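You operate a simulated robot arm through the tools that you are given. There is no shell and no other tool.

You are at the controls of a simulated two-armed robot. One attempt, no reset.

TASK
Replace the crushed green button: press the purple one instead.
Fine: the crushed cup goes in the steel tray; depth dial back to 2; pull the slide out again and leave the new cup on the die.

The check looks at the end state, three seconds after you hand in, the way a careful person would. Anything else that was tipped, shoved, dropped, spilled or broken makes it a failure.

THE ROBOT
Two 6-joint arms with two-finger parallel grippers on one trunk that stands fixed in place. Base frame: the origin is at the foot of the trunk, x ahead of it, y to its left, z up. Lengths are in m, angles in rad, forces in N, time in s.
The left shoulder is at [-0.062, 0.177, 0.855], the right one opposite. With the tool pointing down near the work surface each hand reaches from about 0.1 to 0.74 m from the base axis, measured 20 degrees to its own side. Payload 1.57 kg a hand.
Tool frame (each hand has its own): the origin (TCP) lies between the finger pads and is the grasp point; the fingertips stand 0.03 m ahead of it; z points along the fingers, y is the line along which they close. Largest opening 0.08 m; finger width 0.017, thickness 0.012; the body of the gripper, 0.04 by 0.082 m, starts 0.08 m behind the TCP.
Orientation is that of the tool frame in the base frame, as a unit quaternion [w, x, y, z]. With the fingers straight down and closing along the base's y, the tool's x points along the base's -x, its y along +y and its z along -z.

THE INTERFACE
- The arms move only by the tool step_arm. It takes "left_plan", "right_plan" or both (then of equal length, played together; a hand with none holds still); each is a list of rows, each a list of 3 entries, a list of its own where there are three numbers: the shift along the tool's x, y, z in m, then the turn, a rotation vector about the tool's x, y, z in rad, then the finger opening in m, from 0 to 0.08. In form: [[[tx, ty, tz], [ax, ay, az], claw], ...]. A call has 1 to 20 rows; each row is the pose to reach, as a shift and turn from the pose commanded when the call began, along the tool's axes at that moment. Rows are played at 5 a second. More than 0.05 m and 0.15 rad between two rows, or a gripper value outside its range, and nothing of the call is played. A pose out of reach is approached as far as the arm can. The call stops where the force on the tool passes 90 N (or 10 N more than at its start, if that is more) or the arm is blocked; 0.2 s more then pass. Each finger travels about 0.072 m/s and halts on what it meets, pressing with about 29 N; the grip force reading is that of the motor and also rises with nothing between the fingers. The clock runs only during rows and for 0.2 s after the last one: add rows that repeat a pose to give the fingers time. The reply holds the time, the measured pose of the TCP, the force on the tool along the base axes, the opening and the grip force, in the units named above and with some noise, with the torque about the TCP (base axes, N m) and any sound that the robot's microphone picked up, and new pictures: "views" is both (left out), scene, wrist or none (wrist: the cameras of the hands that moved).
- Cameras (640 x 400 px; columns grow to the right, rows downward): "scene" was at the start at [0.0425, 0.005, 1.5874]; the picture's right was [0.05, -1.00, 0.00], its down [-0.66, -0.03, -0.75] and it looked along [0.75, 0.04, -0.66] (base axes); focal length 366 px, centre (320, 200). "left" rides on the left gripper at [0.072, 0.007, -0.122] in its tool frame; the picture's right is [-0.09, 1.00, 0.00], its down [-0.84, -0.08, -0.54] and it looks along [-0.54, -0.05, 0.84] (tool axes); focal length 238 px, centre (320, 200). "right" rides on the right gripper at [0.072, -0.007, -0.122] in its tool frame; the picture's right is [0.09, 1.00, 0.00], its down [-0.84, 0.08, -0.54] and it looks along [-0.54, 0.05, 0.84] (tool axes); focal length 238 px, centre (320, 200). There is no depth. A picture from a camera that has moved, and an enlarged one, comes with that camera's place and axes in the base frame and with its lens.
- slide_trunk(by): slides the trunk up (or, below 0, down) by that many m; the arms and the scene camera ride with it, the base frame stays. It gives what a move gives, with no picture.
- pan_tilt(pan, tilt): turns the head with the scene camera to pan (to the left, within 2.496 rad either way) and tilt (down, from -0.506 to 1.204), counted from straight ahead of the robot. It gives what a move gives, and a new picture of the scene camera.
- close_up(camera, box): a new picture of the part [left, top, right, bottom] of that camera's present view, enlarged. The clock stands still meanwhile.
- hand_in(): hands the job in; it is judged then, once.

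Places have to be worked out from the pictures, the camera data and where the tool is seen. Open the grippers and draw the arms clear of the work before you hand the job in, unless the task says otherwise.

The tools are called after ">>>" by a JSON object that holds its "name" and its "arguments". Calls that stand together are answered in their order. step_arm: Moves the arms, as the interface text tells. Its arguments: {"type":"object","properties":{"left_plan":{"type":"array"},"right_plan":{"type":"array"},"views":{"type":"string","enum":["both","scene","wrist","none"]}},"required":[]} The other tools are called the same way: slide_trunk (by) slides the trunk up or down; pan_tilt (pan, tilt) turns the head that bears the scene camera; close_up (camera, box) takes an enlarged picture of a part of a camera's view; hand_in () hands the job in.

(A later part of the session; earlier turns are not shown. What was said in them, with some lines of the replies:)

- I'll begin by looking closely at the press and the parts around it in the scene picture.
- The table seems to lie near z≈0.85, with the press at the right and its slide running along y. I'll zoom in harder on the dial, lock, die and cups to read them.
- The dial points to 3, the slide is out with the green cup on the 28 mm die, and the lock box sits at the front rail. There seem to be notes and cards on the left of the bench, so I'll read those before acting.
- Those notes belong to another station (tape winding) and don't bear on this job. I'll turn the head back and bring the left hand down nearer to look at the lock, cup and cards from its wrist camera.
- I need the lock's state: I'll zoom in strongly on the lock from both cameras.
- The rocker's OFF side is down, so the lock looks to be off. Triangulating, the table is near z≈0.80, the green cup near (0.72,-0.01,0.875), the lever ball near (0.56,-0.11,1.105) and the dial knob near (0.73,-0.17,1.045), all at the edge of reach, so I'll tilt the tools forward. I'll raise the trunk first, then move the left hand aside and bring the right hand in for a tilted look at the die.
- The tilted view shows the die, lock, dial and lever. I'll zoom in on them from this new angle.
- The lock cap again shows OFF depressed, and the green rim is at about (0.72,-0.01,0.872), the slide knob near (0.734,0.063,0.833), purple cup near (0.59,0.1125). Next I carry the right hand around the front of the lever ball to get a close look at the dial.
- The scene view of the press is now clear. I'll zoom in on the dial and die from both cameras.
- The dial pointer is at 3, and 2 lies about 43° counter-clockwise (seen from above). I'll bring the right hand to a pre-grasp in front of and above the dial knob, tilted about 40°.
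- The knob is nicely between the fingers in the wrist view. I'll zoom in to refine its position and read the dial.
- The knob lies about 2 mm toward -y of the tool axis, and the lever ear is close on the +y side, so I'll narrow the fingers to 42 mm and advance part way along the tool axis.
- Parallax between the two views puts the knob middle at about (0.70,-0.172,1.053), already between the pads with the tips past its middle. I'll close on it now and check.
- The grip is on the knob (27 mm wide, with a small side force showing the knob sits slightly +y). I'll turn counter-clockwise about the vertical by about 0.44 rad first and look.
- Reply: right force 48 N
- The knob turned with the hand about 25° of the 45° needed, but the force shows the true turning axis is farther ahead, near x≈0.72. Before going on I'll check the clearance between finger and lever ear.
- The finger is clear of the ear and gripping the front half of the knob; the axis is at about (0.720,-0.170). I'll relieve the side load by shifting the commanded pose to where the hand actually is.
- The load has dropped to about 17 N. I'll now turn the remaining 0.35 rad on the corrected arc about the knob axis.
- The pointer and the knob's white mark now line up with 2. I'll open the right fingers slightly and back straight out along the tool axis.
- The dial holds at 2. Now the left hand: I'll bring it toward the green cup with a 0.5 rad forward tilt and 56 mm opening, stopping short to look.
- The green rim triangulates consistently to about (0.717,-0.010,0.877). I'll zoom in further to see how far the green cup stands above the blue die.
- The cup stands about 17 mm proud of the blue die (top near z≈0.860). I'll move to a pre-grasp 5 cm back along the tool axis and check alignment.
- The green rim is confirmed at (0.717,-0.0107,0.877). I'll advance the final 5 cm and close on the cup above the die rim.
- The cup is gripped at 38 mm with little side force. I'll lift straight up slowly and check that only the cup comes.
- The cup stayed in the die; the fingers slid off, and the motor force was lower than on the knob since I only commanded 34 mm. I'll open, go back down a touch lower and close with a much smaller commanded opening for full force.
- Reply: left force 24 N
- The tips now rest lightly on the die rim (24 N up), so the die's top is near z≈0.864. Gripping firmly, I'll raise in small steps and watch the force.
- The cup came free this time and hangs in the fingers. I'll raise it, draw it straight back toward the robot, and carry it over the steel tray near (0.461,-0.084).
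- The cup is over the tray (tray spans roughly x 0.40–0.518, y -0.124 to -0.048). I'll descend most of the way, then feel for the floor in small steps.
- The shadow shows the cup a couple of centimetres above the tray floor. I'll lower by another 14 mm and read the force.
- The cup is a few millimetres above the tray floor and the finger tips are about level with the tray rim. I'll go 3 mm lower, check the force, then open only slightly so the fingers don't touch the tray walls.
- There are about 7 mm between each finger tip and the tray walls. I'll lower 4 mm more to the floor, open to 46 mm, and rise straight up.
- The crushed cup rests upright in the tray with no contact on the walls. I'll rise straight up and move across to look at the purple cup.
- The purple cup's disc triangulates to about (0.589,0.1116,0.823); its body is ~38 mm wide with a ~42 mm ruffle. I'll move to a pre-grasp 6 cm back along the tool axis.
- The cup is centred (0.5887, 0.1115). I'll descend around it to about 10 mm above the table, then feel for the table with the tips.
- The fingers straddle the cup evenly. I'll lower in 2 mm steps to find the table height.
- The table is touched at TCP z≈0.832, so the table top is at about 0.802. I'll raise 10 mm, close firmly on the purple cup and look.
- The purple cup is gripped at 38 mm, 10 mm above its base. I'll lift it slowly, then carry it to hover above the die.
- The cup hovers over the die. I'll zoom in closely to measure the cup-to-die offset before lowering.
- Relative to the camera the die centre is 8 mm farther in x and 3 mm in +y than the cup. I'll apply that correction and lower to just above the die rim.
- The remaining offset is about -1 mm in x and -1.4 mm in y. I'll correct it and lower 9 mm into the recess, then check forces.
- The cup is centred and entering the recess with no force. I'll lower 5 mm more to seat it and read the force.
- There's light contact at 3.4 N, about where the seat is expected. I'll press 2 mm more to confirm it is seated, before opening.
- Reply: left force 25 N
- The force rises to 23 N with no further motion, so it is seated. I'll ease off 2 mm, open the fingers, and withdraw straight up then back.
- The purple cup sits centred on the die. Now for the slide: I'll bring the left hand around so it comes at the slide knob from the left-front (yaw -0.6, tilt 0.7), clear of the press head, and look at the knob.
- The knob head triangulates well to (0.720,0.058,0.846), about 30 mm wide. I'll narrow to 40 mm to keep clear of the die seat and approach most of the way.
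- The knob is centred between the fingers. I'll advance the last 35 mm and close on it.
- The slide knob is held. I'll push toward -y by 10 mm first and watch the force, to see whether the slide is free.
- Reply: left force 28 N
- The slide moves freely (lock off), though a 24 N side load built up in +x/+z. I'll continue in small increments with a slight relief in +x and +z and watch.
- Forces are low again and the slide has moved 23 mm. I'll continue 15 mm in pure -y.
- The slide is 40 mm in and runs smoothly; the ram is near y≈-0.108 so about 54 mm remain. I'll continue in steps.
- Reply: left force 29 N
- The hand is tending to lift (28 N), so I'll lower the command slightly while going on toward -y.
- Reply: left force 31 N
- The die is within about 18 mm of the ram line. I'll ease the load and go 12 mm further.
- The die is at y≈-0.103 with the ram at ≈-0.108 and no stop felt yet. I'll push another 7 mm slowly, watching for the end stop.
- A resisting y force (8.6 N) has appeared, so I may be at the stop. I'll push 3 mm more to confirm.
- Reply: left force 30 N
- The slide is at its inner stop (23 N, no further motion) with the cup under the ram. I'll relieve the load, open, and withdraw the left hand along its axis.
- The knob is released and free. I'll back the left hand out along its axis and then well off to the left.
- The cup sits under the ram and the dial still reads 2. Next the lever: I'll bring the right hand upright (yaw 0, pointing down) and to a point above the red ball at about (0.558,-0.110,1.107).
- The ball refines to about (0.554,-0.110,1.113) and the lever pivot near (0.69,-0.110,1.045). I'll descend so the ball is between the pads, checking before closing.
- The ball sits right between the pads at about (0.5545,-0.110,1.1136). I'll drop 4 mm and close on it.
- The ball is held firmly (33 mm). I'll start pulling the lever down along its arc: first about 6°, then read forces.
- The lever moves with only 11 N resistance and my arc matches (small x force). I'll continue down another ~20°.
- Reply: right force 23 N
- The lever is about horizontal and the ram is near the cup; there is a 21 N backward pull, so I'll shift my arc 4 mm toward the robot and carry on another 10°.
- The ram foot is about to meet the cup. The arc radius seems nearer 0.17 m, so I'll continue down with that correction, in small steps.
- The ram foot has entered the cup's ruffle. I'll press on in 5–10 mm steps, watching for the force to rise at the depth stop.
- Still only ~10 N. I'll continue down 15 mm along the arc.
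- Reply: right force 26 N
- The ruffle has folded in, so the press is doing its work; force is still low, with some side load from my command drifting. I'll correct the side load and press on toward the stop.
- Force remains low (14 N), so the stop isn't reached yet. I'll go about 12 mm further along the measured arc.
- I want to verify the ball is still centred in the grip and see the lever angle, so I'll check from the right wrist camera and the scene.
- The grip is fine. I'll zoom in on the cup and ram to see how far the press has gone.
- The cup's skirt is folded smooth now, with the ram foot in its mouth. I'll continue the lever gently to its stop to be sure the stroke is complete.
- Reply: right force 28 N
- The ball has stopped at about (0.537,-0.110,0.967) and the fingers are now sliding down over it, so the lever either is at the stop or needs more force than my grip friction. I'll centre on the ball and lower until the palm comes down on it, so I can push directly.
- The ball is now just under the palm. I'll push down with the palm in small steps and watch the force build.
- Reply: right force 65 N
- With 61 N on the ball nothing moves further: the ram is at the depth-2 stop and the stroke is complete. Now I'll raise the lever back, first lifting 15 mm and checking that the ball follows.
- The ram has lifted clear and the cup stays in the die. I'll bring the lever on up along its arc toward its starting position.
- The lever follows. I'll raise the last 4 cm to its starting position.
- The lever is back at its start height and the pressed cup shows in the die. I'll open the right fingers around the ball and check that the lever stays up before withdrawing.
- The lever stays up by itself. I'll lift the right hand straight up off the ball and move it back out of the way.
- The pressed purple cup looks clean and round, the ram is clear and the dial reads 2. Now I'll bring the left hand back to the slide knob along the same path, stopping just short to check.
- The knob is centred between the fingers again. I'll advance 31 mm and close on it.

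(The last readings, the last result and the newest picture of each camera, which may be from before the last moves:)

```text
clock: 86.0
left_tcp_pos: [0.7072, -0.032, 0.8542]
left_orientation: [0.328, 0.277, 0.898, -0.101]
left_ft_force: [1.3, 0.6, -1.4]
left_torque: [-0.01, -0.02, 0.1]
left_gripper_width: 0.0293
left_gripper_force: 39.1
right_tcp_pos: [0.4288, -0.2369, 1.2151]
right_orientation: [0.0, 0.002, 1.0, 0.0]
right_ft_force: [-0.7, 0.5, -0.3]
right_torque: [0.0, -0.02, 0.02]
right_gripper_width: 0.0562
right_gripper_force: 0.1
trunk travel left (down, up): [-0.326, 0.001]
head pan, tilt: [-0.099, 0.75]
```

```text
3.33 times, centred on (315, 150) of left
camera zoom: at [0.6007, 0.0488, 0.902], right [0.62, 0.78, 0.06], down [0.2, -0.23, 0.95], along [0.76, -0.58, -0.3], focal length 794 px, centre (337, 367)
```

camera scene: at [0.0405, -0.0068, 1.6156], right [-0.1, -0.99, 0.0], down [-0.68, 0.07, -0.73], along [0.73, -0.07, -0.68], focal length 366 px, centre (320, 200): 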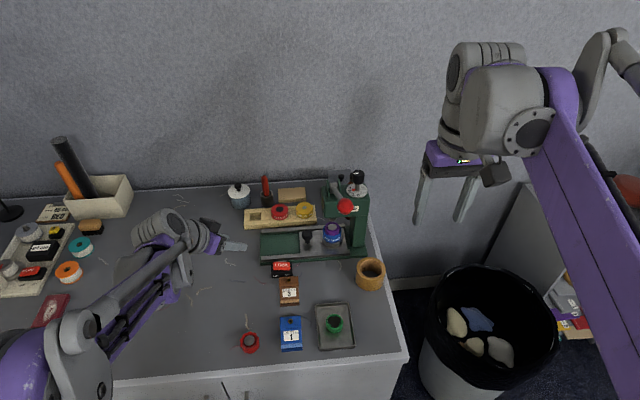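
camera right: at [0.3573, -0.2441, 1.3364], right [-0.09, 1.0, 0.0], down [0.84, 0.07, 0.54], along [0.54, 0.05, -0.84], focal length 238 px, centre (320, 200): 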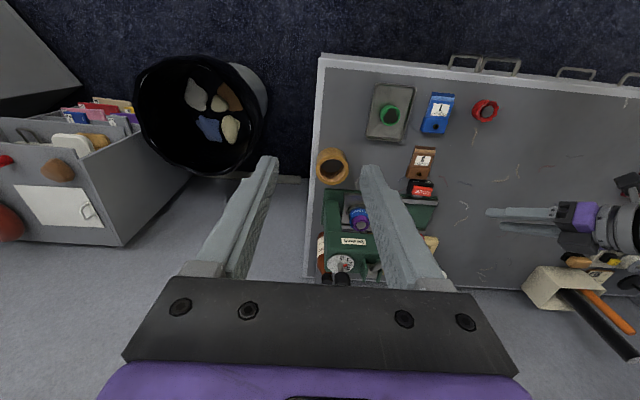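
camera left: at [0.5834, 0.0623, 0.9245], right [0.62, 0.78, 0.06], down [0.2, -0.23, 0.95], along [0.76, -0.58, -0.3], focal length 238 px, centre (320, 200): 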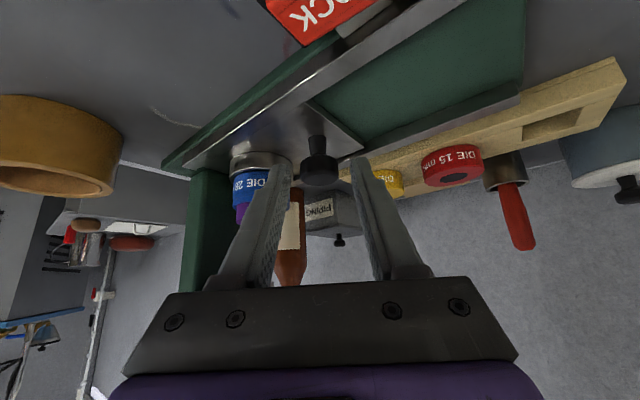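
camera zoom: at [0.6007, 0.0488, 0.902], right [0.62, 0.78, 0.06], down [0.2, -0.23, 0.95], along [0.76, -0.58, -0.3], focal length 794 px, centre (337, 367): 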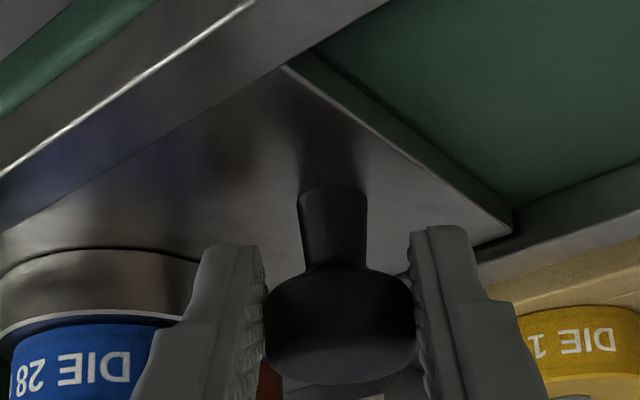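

The knob is held with almost no side load. I'll pull the slide out toward +y gently, 20 mm first.

>>> {"name": "step_arm", "arguments": {"left_plan": [[[0.0022, 0.0041, -0.0018], [0, 0, 0], 0.02], [[0.0043, 0.0083, -0.0036], [0, 0, 0], 0.02], [[0.0065, 0.0124, -0.0055], [0, 0, 0], 0.02], [[0.0086, 0.0165, -0.0073], [0, 0, 0], 0.02]], "views": "none"}}

>>> {"name": "close_up", "arguments": {"camera": "scene", "box": [270, 190, 360, 260]}}

```text
clock: 87.0
left_tcp_pos: [0.7074, -0.0122, 0.8544]
left_orientation: [0.328, 0.277, 0.898, -0.101]
left_ft_force: [0.8, -0.4, 0.5]
left_torque: [-0.51, -0.65, 0.01]
left_gripper_width: 0.0291
left_gripper_force: 39.2
right_tcp_pos: [0.4288, -0.2366, 1.2149]
right_orientation: [0.001, 0.002, 1.0, 0.0]
right_ft_force: [0.0, -0.9, 0.3]
right_torque: [0.03, 0.04, -0.02]
right_gripper_width: 0.0558
right_gripper_force: 0.0
trunk travel left (down, up): [-0.326, 0.001]
head pan, tilt: [-0.099, 0.75]
```

```text
5.71 times, centred on (315, 225) of scene
camera zoom: at [0.0394, -0.0071, 1.6156], right [-0.1, -1.0, 0.0], down [-0.68, 0.07, -0.73], along [0.73, -0.07, -0.68], focal length 2090 px, centre (349, 57)
```

zoom: 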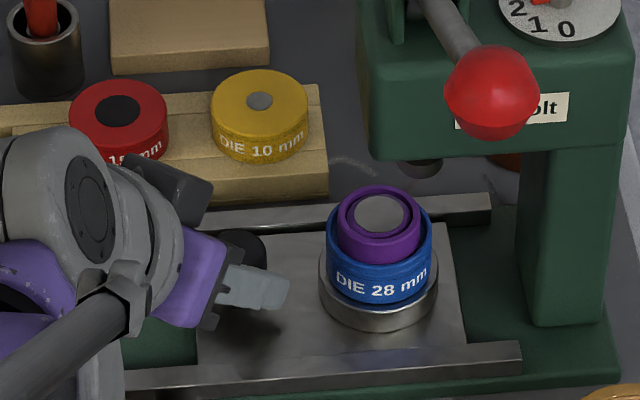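

The slide came 20 mm with no side force and the cup stays put. I'll pull another 40 mm in 5 mm steps.

>>> {"name": "step_arm", "arguments": {"left_plan": [[[0.0022, 0.0041, -0.0018], [0, 0, 0], 0.02], [[0.0043, 0.0083, -0.0036], [0, 0, 0], 0.02], [[0.0065, 0.0124, -0.0055], [0, 0, 0], 0.02], [[0.0086, 0.0165, -0.0073], [0, 0, 0], 0.02], [[0.0108, 0.0206, -0.0091], [0, 0, 0], 0.02], [[0.013, 0.0248, -0.0109], [0, 0, 0], 0.02]], "views": "none"}}

>>> {"name": "close_up", "arguments": {"camera": "scene", "box": [270, 190, 360, 260]}}

```text
clock: 88.4
left_tcp_pos: [0.7078, 0.0185, 0.8552]
left_orientation: [0.33, 0.277, 0.897, -0.101]
left_ft_force: [4.1, -0.8, 20.4]
left_torque: [0.05, 0.1, -0.03]
left_gripper_width: 0.0292
left_gripper_force: 38.5
right_tcp_pos: [0.4276, -0.2377, 1.2162]
right_orientation: [0.001, 0.003, 1.0, 0.0]
right_ft_force: [-0.7, 0.2, -0.5]
right_torque: [0.0, 0.0, 0.02]
right_gripper_width: 0.0557
right_gripper_force: 0.0
trunk travel left (down, up): [-0.326, 0.001]
head pan, tilt: [-0.099, 0.75]
```

```text
5.71 times, centred on (315, 225) of scene
camera zoom: at [0.0375, -0.0073, 1.6158], right [-0.1, -1.0, 0.0], down [-0.68, 0.07, -0.73], along [0.73, -0.07, -0.68], focal length 2090 px, centre (349, 57)
```

zoom: 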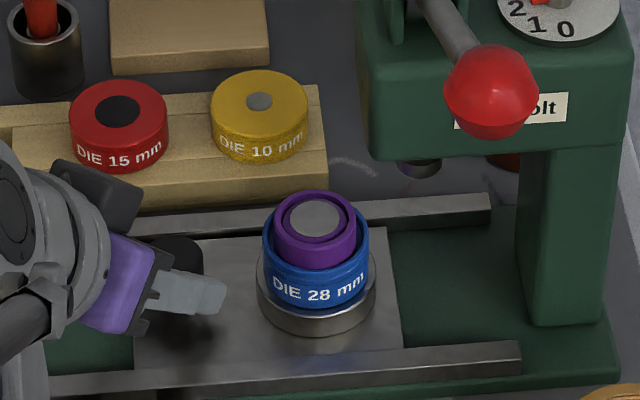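

A 20 N downward load has built up, so I'll raise the command by 4 mm and pull a further 25 mm.

>>> {"name": "step_arm", "arguments": {"left_plan": [[[-0.0004, 0.0041, -0.0049], [0, 0, 0], 0.02], [[0.0017, 0.0083, -0.0067], [0, 0, 0], 0.02], [[0.0039, 0.0124, -0.0086], [0, 0, 0], 0.02], [[0.006, 0.0165, -0.0104], [0, 0, 0], 0.02], [[0.0082, 0.0206, -0.0122], [0, 0, 0], 0.02]], "views": "none"}}

>>> {"name": "close_up", "arguments": {"camera": "scene", "box": [255, 190, 345, 260]}}

```text
clock: 89.6
left_tcp_pos: [0.7062, 0.0421, 0.8549]
left_orientation: [0.325, 0.277, 0.899, -0.101]
left_ft_force: [-13.3, -1.5, -26.4]
left_torque: [0.14, 0.3, -0.06]
left_gripper_width: 0.0291
left_gripper_force: 38.5
right_tcp_pos: [0.4296, -0.2365, 1.2131]
right_orientation: [-0.002, 0.001, 1.0, 0.0]
right_ft_force: [-0.2, 0.1, -0.7]
right_torque: [0.01, 0.0, -0.02]
right_gripper_width: 0.0561
right_gripper_force: 0.0
trunk travel left (down, up): [-0.326, 0.001]
head pan, tilt: [-0.099, 0.75]
```

```text
5.71 times, centred on (300, 225) of scene
camera zoom: at [0.041, -0.007, 1.6153], right [-0.1, -1.0, 0.0], down [-0.68, 0.07, -0.73], along [0.73, -0.07, -0.68], focal length 2090 px, centre (434, 57)
```

zoom: 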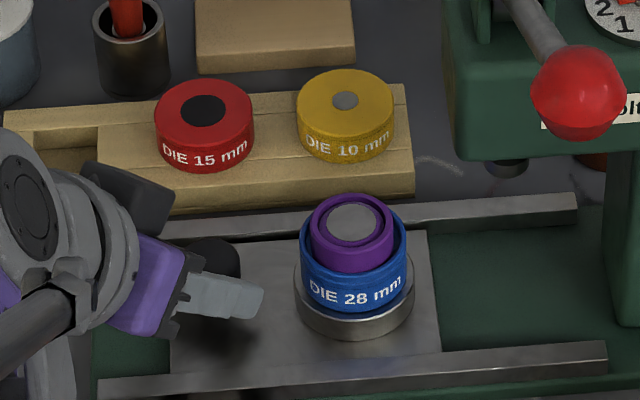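

About 20 mm of travel remains. I'll ease the load and pull 18 mm more.

>>> {"name": "step_arm", "arguments": {"left_plan": [[[0.0048, 0.0044, -0.0008], [0, 0, 0], 0.02], [[0.0074, 0.0093, -0.003], [0, 0, 0], 0.02], [[0.01, 0.0143, -0.0051], [0, 0, 0], 0.02], [[0.01, 0.0143, -0.0051], [0, 0, 0], 0.02]], "views": "none"}}

>>> {"name": "close_up", "arguments": {"camera": "scene", "box": [250, 200, 340, 270]}}

```text
clock: 90.6
left_tcp_pos: [0.7074, 0.0605, 0.8542]
left_orientation: [0.328, 0.277, 0.898, -0.101]
left_ft_force: [-5.4, 0.6, -14.5]
left_torque: [0.27, 0.54, -0.07]
left_gripper_width: 0.0292
left_gripper_force: 38.8
right_tcp_pos: [0.4303, -0.2375, 1.2136]
right_orientation: [0.0, 0.002, 1.0, 0.0]
right_ft_force: [0.0, 0.2, -0.3]
right_torque: [0.0, 0.0, 0.0]
right_gripper_width: 0.0562
right_gripper_force: 0.1
trunk travel left (down, up): [-0.326, 0.001]
head pan, tilt: [-0.099, 0.75]
```

```text
5.71 times, centred on (295, 235) of scene
camera zoom: at [0.0405, -0.0072, 1.6156], right [-0.1, -1.0, 0.0], down [-0.68, 0.07, -0.73], along [0.73, -0.07, -0.68], focal length 2090 px, centre (463, 0)
```

zoom: 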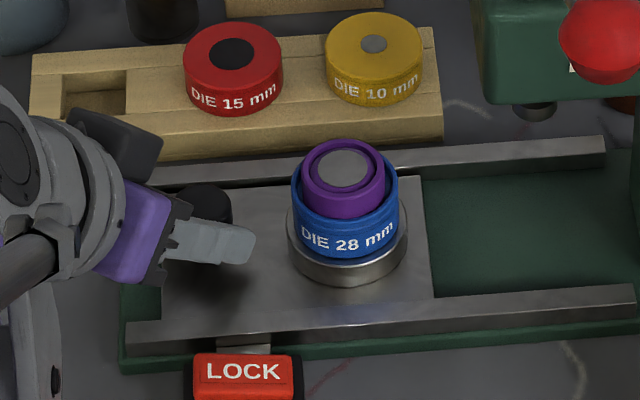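

By comparison with the starting picture, the slide has about 5–7 mm to go. I'll pull that while watching for the outer stop.

>>> {"name": "step_arm", "arguments": {"left_plan": [[[0.0021, 0.0029, -0.0005], [0, 0, 0], 0.02], [[0.0036, 0.0058, -0.0017], [0, 0, 0], 0.02], [[0.0036, 0.0058, -0.0017], [0, 0, 0], 0.02]], "views": "none"}}

>>> {"name": "close_up", "arguments": {"camera": "scene", "box": [250, 200, 340, 270]}}

```text
clock: 91.4
left_tcp_pos: [0.7064, 0.0671, 0.8548]
left_orientation: [0.329, 0.277, 0.897, -0.102]
left_ft_force: [0.4, 0.2, -1.4]
left_torque: [0.19, 0.36, 0.04]
left_gripper_width: 0.0294
left_gripper_force: 38.6
right_tcp_pos: [0.429, -0.2379, 1.2144]
right_orientation: [0.0, 0.001, 1.0, 0.001]
right_ft_force: [-0.2, 0.1, -0.9]
right_torque: [0.02, 0.01, -0.01]
right_gripper_width: 0.056
right_gripper_force: 0.1
trunk travel left (down, up): [-0.326, 0.001]
head pan, tilt: [-0.099, 0.75]
```

```text
5.71 times, centred on (295, 235) of scene
camera zoom: at [0.0399, -0.0074, 1.6157], right [-0.1, -1.0, 0.0], down [-0.68, 0.07, -0.73], along [0.73, -0.07, -0.68], focal length 2090 px, centre (463, 0)
```

zoom: 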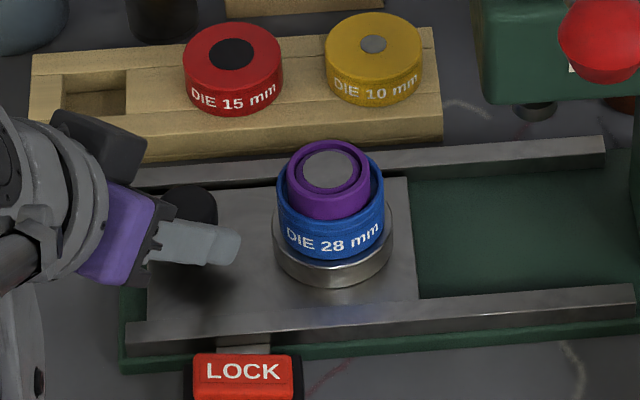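

The slide is back at its original out position by the picture (die centre at the same pixel ray). I'll pull 3 mm more to see whether this is the outer stop.

>>> {"name": "step_arm", "arguments": {"left_plan": [[[0.0006, 0.0012, -0.0005], [0, 0, 0], 0.02], [[0.0013, 0.0025, -0.0011], [0, 0, 0], 0.02], [[0.0013, 0.0025, -0.0011], [0, 0, 0], 0.02]], "views": "none"}}

```text
clock: 92.2
left_tcp_pos: [0.7079, 0.0689, 0.8559]
left_orientation: [0.328, 0.277, 0.897, -0.101]
left_ft_force: [4.7, -9.8, 3.3]
left_torque: [-0.7, -0.73, -0.11]
left_gripper_width: 0.0292
left_gripper_force: 39.3
right_tcp_pos: [0.4291, -0.2374, 1.2156]
right_orientation: [0.0, 0.001, 1.0, 0.001]
right_ft_force: [-0.3, 0.5, -0.2]
right_torque: [0.02, 0.02, -0.04]
right_gripper_width: 0.0559
right_gripper_force: 0.0
trunk travel left (down, up): [-0.326, 0.001]
head pan, tilt: [-0.099, 0.75]
```

The y force of -10 N shows the outer stop. I'll relieve the load, open, and back the left hand out along its axis.

>>> {"name": "step_arm", "arguments": {"left_plan": [[[0.0001, -0.0024, 0.0012], [0, 0, 0], 0.02], [[0.0001, -0.0024, 0.0012], [0, 0, 0], 0.034], [[0.0001, -0.0024, 0.0012], [0, 0, 0], 0.041], [[0.0001, -0.0024, 0.0012], [0, 0, 0], 0.041], [[0.0001, -0.0024, -0.015], [0, 0, 0], 0.041], [[0.0001, -0.0024, -0.045], [0, 0, 0], 0.041], [[0.0001, -0.0024, -0.08], [0, 0, 0], 0.041], [[0.0001, -0.0024, -0.12], [0, 0, 0], 0.041], [[0.0001, -0.0024, -0.12], [0, 0, 0], 0.041]], "views": "both"}}

>>> {"name": "close_up", "arguments": {"camera": "left", "box": [200, 80, 400, 200]}}

>>> {"name": "close_up", "arguments": {"camera": "scene", "box": [250, 170, 380, 270]}}

```text
clock: 94.2
left_tcp_pos: [0.6434, 0.1122, 0.9433]
left_orientation: [0.328, 0.278, 0.897, -0.102]
left_ft_force: [-0.5, 0.3, 0.3]
left_torque: [0.02, 0.02, -0.01]
left_gripper_width: 0.0408
left_gripper_force: 0.1
right_tcp_pos: [0.4294, -0.2385, 1.2141]
right_orientation: [0.0, 0.002, 1.0, 0.0]
right_ft_force: [-0.3, -0.4, 0.1]
right_torque: [-0.03, 0.01, -0.03]
right_gripper_width: 0.056
right_gripper_force: 0.1
trunk travel left (down, up): [-0.326, 0.001]
head pan, tilt: [-0.099, 0.75]
camera scene: at [0.0404, -0.0073, 1.6156], right [-0.1, -1.0, 0.0], down [-0.68, 0.07, -0.73], along [0.73, -0.07, -0.68], focal length 366 px, centre (320, 200)
camera left: at [0.5369, 0.1912, 0.9907], right [0.62, 0.78, 0.06], down [0.2, -0.23, 0.95], along [0.76, -0.58, -0.3], focal length 238 px, centre (320, 200)
```

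scene: 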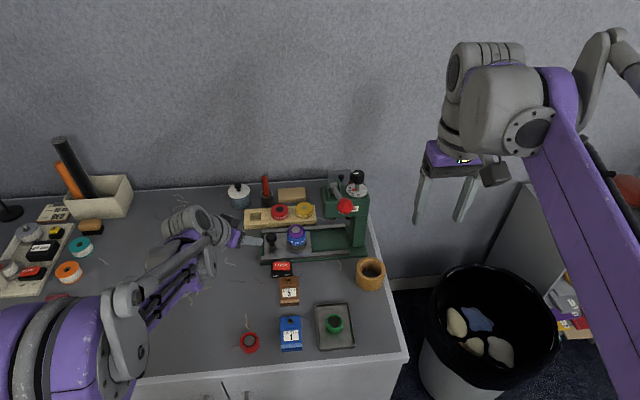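
left: 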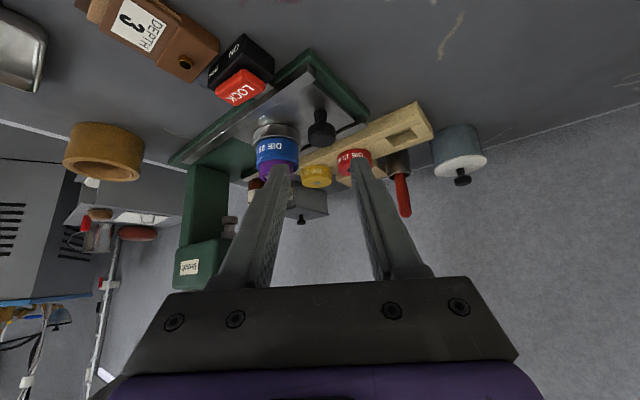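

```text
3.20 times, centred on (300, 140) of left
camera zoom: at [0.5369, 0.1912, 0.9907], right [0.62, 0.78, 0.06], down [0.2, -0.23, 0.95], along [0.76, -0.58, -0.3], focal length 763 px, centre (384, 392)
```

zoom: 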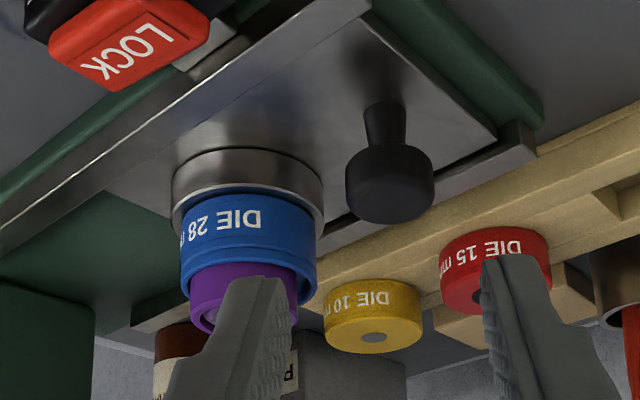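

```text
4.00 times, centred on (315, 220) of scene
camera zoom: at [0.0404, -0.0073, 1.6156], right [-0.1, -1.0, 0.0], down [-0.68, 0.07, -0.73], along [0.73, -0.07, -0.68], focal length 1463 px, centre (340, 120)
```

zoom: 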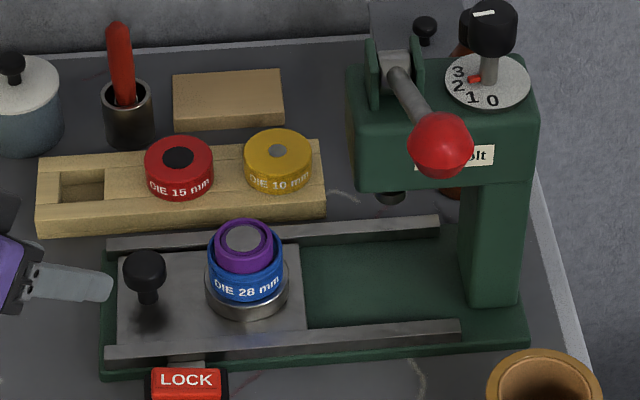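

Slide out, cup on the die, dial at 2. I'll now raise both arms well clear of the work and open the grippers.

>>> {"name": "step_arm", "arguments": {"left_plan": [[[0.0091, 0.0062, -0.0404], [0, 0, 0], 0.05], [[0.0183, 0.0124, -0.0808], [0, 0, 0], 0.06], [[0.0274, 0.0186, -0.1212], [0, 0, 0], 0.07], [[0.0366, 0.0248, -0.1616], [0, 0, 0], 0.08], [[0.0457, 0.0309, -0.2019], [0, 0, 0], 0.08], [[0.0548, 0.0371, -0.2423], [0, 0, 0], 0.08], [[0.064, 0.0433, -0.2827], [0, 0, 0], 0.08], [[0.0731, 0.0495, -0.3231], [0, 0, 0], 0.08], [[0.0731, 0.0495, -0.3231], [0, 0, 0], 0.08]], "right_plan": [[[0.0075, -0.002, -0.0106], [0, 0, 0], 0.06], [[0.015, -0.004, -0.0213], [0, 0, 0], 0.07], [[0.0225, -0.006, -0.0319], [0, 0, 0], 0.08], [[0.03, -0.008, -0.0425], [0, 0, 0], 0.08], [[0.0375, -0.01, -0.0531], [0, 0, 0], 0.08], [[0.045, -0.012, -0.0638], [0, 0, 0], 0.08], [[0.0525, -0.014, -0.0744], [0, 0, 0], 0.08], [[0.06, -0.015, -0.085], [0, 0, 0], 0.08], [[0.06, -0.015, -0.085], [0, 0, 0], 0.08]], "views": "both"}}

>>> {"name": "close_up", "arguments": {"camera": "scene", "box": [335, 165, 379, 205]}}

>>> {"name": "close_up", "arguments": {"camera": "scene", "box": [230, 215, 390, 355]}}

>>> {"name": "close_up", "arguments": {"camera": "scene", "box": [260, 210, 330, 270]}}

```text
clock: 96.2
left_tcp_pos: [0.4501, 0.3043, 1.1437]
left_orientation: [0.327, 0.278, 0.897, -0.101]
left_ft_force: [-0.1, -0.1, -0.9]
left_torque: [0.01, 0.01, 0.0]
left_gripper_width: 0.0801
left_gripper_force: 0.0
right_tcp_pos: [0.3708, -0.2537, 1.3015]
right_orientation: [0.0, 0.002, 1.0, 0.0]
right_ft_force: [0.0, -0.2, 0.1]
right_torque: [0.02, 0.01, 0.01]
right_gripper_width: 0.0801
right_gripper_force: 0.1
trunk travel left (down, up): [-0.326, 0.001]
head pan, tilt: [-0.099, 0.75]
camera scene: at [0.0402, -0.0074, 1.6156], right [-0.1, -1.0, 0.0], down [-0.68, 0.07, -0.73], along [0.73, -0.07, -0.68], focal length 366 px, centre (320, 200)
camera right: at [0.2988, -0.2612, 1.4234], right [-0.09, 1.0, 0.0], down [0.84, 0.07, 0.54], along [0.54, 0.05, -0.84], focal length 238 px, centre (320, 200)
camera left: at [0.3443, 0.3844, 1.1905], right [0.62, 0.78, 0.06], down [0.2, -0.23, 0.95], along [0.76, -0.58, -0.3], focal length 238 px, centre (320, 200)
```

scene: 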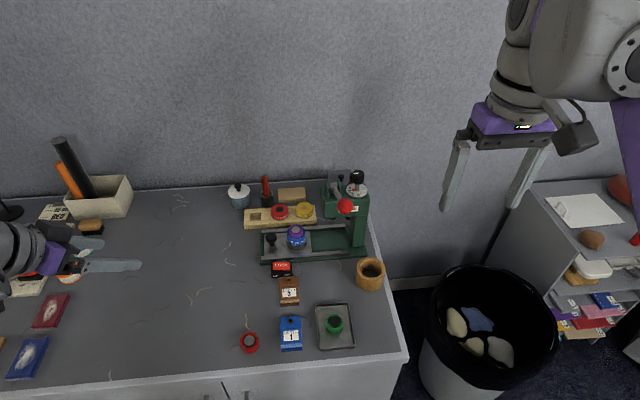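
right: 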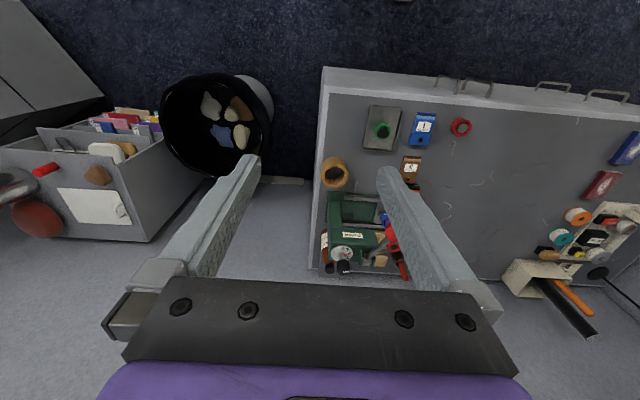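
left: 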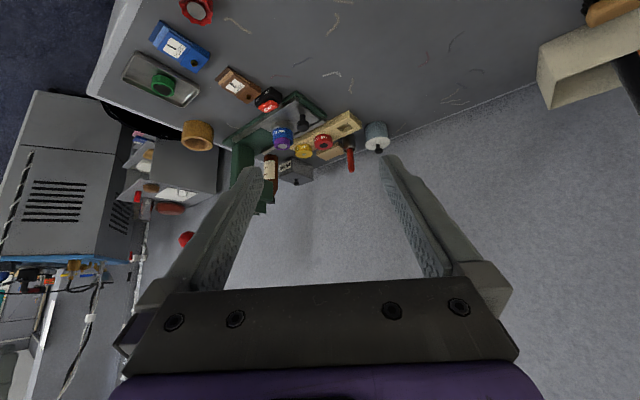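

```text
10.00 times, centred on (357, 185) of scene
camera zoom: at [0.0402, -0.0074, 1.6156], right [-0.1, -1.0, 0.0], down [-0.68, 0.07, -0.73], along [0.73, -0.07, -0.68], focal length 3657 px, centre (-50, 350)
```

zoom: 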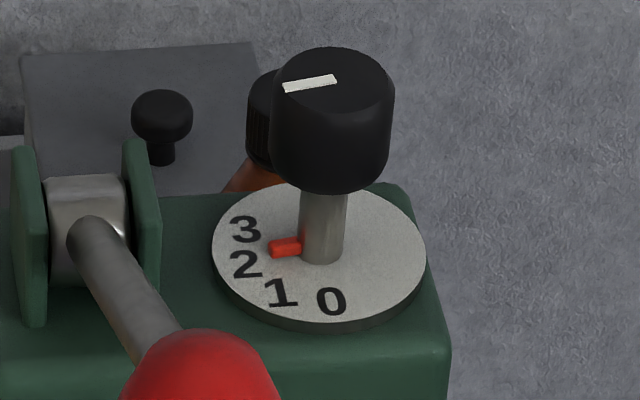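

```text
2.86 times, centred on (310, 285) of scene
camera zoom: at [0.0402, -0.0074, 1.6156], right [-0.1, -1.0, 0.0], down [-0.68, 0.07, -0.73], along [0.73, -0.07, -0.68], focal length 1045 px, centre (349, -43)
```

zoom: 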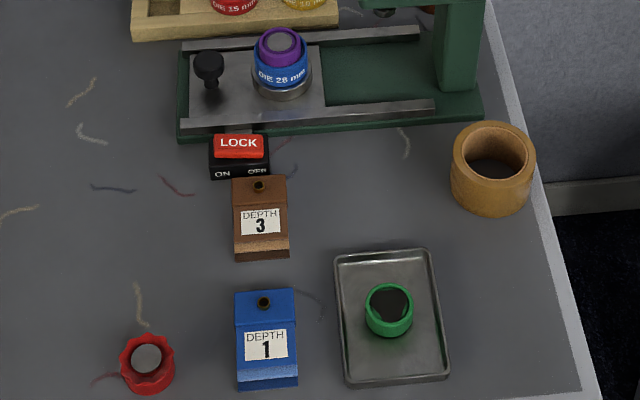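

```text
6.67 times, centred on (295, 240) of scene
camera zoom: at [0.0402, -0.0074, 1.6156], right [-0.1, -1.0, 0.0], down [-0.68, 0.07, -0.73], along [0.73, -0.07, -0.68], focal length 2438 px, centre (487, -67)
```

zoom: 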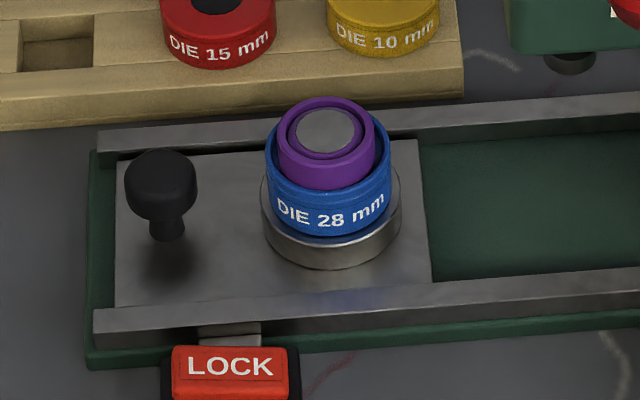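

The layout is undisturbed and everything is in place. I'll check the dial's pointer alignment with 2 more exactly at high zoom before handing in.

>>> {"name": "close_up", "arguments": {"camera": "scene", "box": [343, 166, 371, 200]}}

>>> {"name": "close_up", "arguments": {"camera": "scene", "box": [344, 181, 369, 199]}}

>>> {"name": "close_up", "arguments": {"camera": "right", "box": [325, 240, 360, 280]}}

```text
11.76 times, centred on (357, 183) of scene
camera zoom: at [0.0402, -0.0074, 1.6156], right [-0.1, -1.0, 0.0], down [-0.68, 0.07, -0.73], along [0.73, -0.07, -0.68], focal length 4303 px, centre (-115, 400)
```

zoom: 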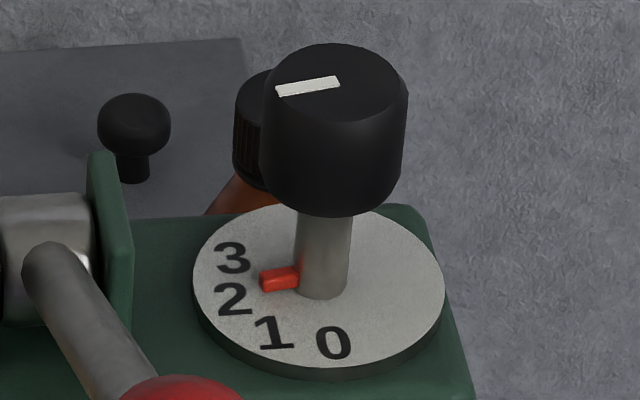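

```text
16.00 times, centred on (356, 190) of scene
camera zoom: at [0.0402, -0.0074, 1.6156], right [-0.1, -1.0, 0.0], down [-0.68, 0.07, -0.73], along [0.73, -0.07, -0.68], focal length 5852 px, centre (-264, 360)
```

zoom: 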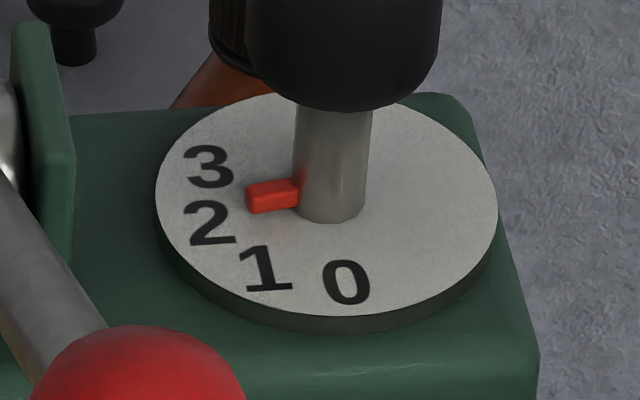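

```text
10.00 times, centred on (342, 260) of right
camera zoom: at [0.2988, -0.2612, 1.4234], right [-0.09, 1.0, 0.0], down [0.84, 0.07, 0.54], along [0.54, 0.05, -0.84], focal length 2384 px, centre (95, -400)
```

zoom: 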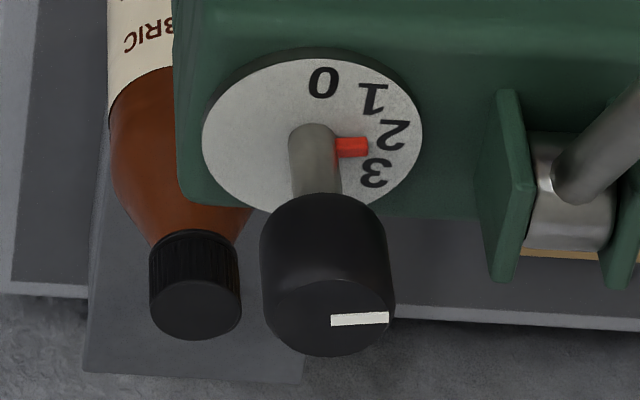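

Measured on the dial ellipse, the pointer bar lies at about 14°, and the numeral 2 at 13–16°, so it is on 2. The green cup is in the tray, the pressed purple cup is on the die with the slide out, the lever is up, and both arms are clear and open. I'm handing in.

>>> {"name": "hand_in", "arguments": {}}

```text
The job is handed in.
```

The purple button is pressed and on the die, and I've handed the job in. No verdict came back.

- **Crushed green cup:** it sits upright in the steel tray. My first grip slipped off without moving it; the second lifted it cleanly.
- **Depth dial:** it points to 2. I set it before pressing and checked it again at the end.
- **Purple cup:** I pressed it with the lever down to its stop. The skirt folded in and the cup came out round, with no sign of crushing.
- **Slide and lever:** the slide is pulled out to its stop with the new cup on the die. The lever is back up.

The lock was already off and I left it that way. The last pictures show nothing else moved, and both arms are clear with the grippers open.
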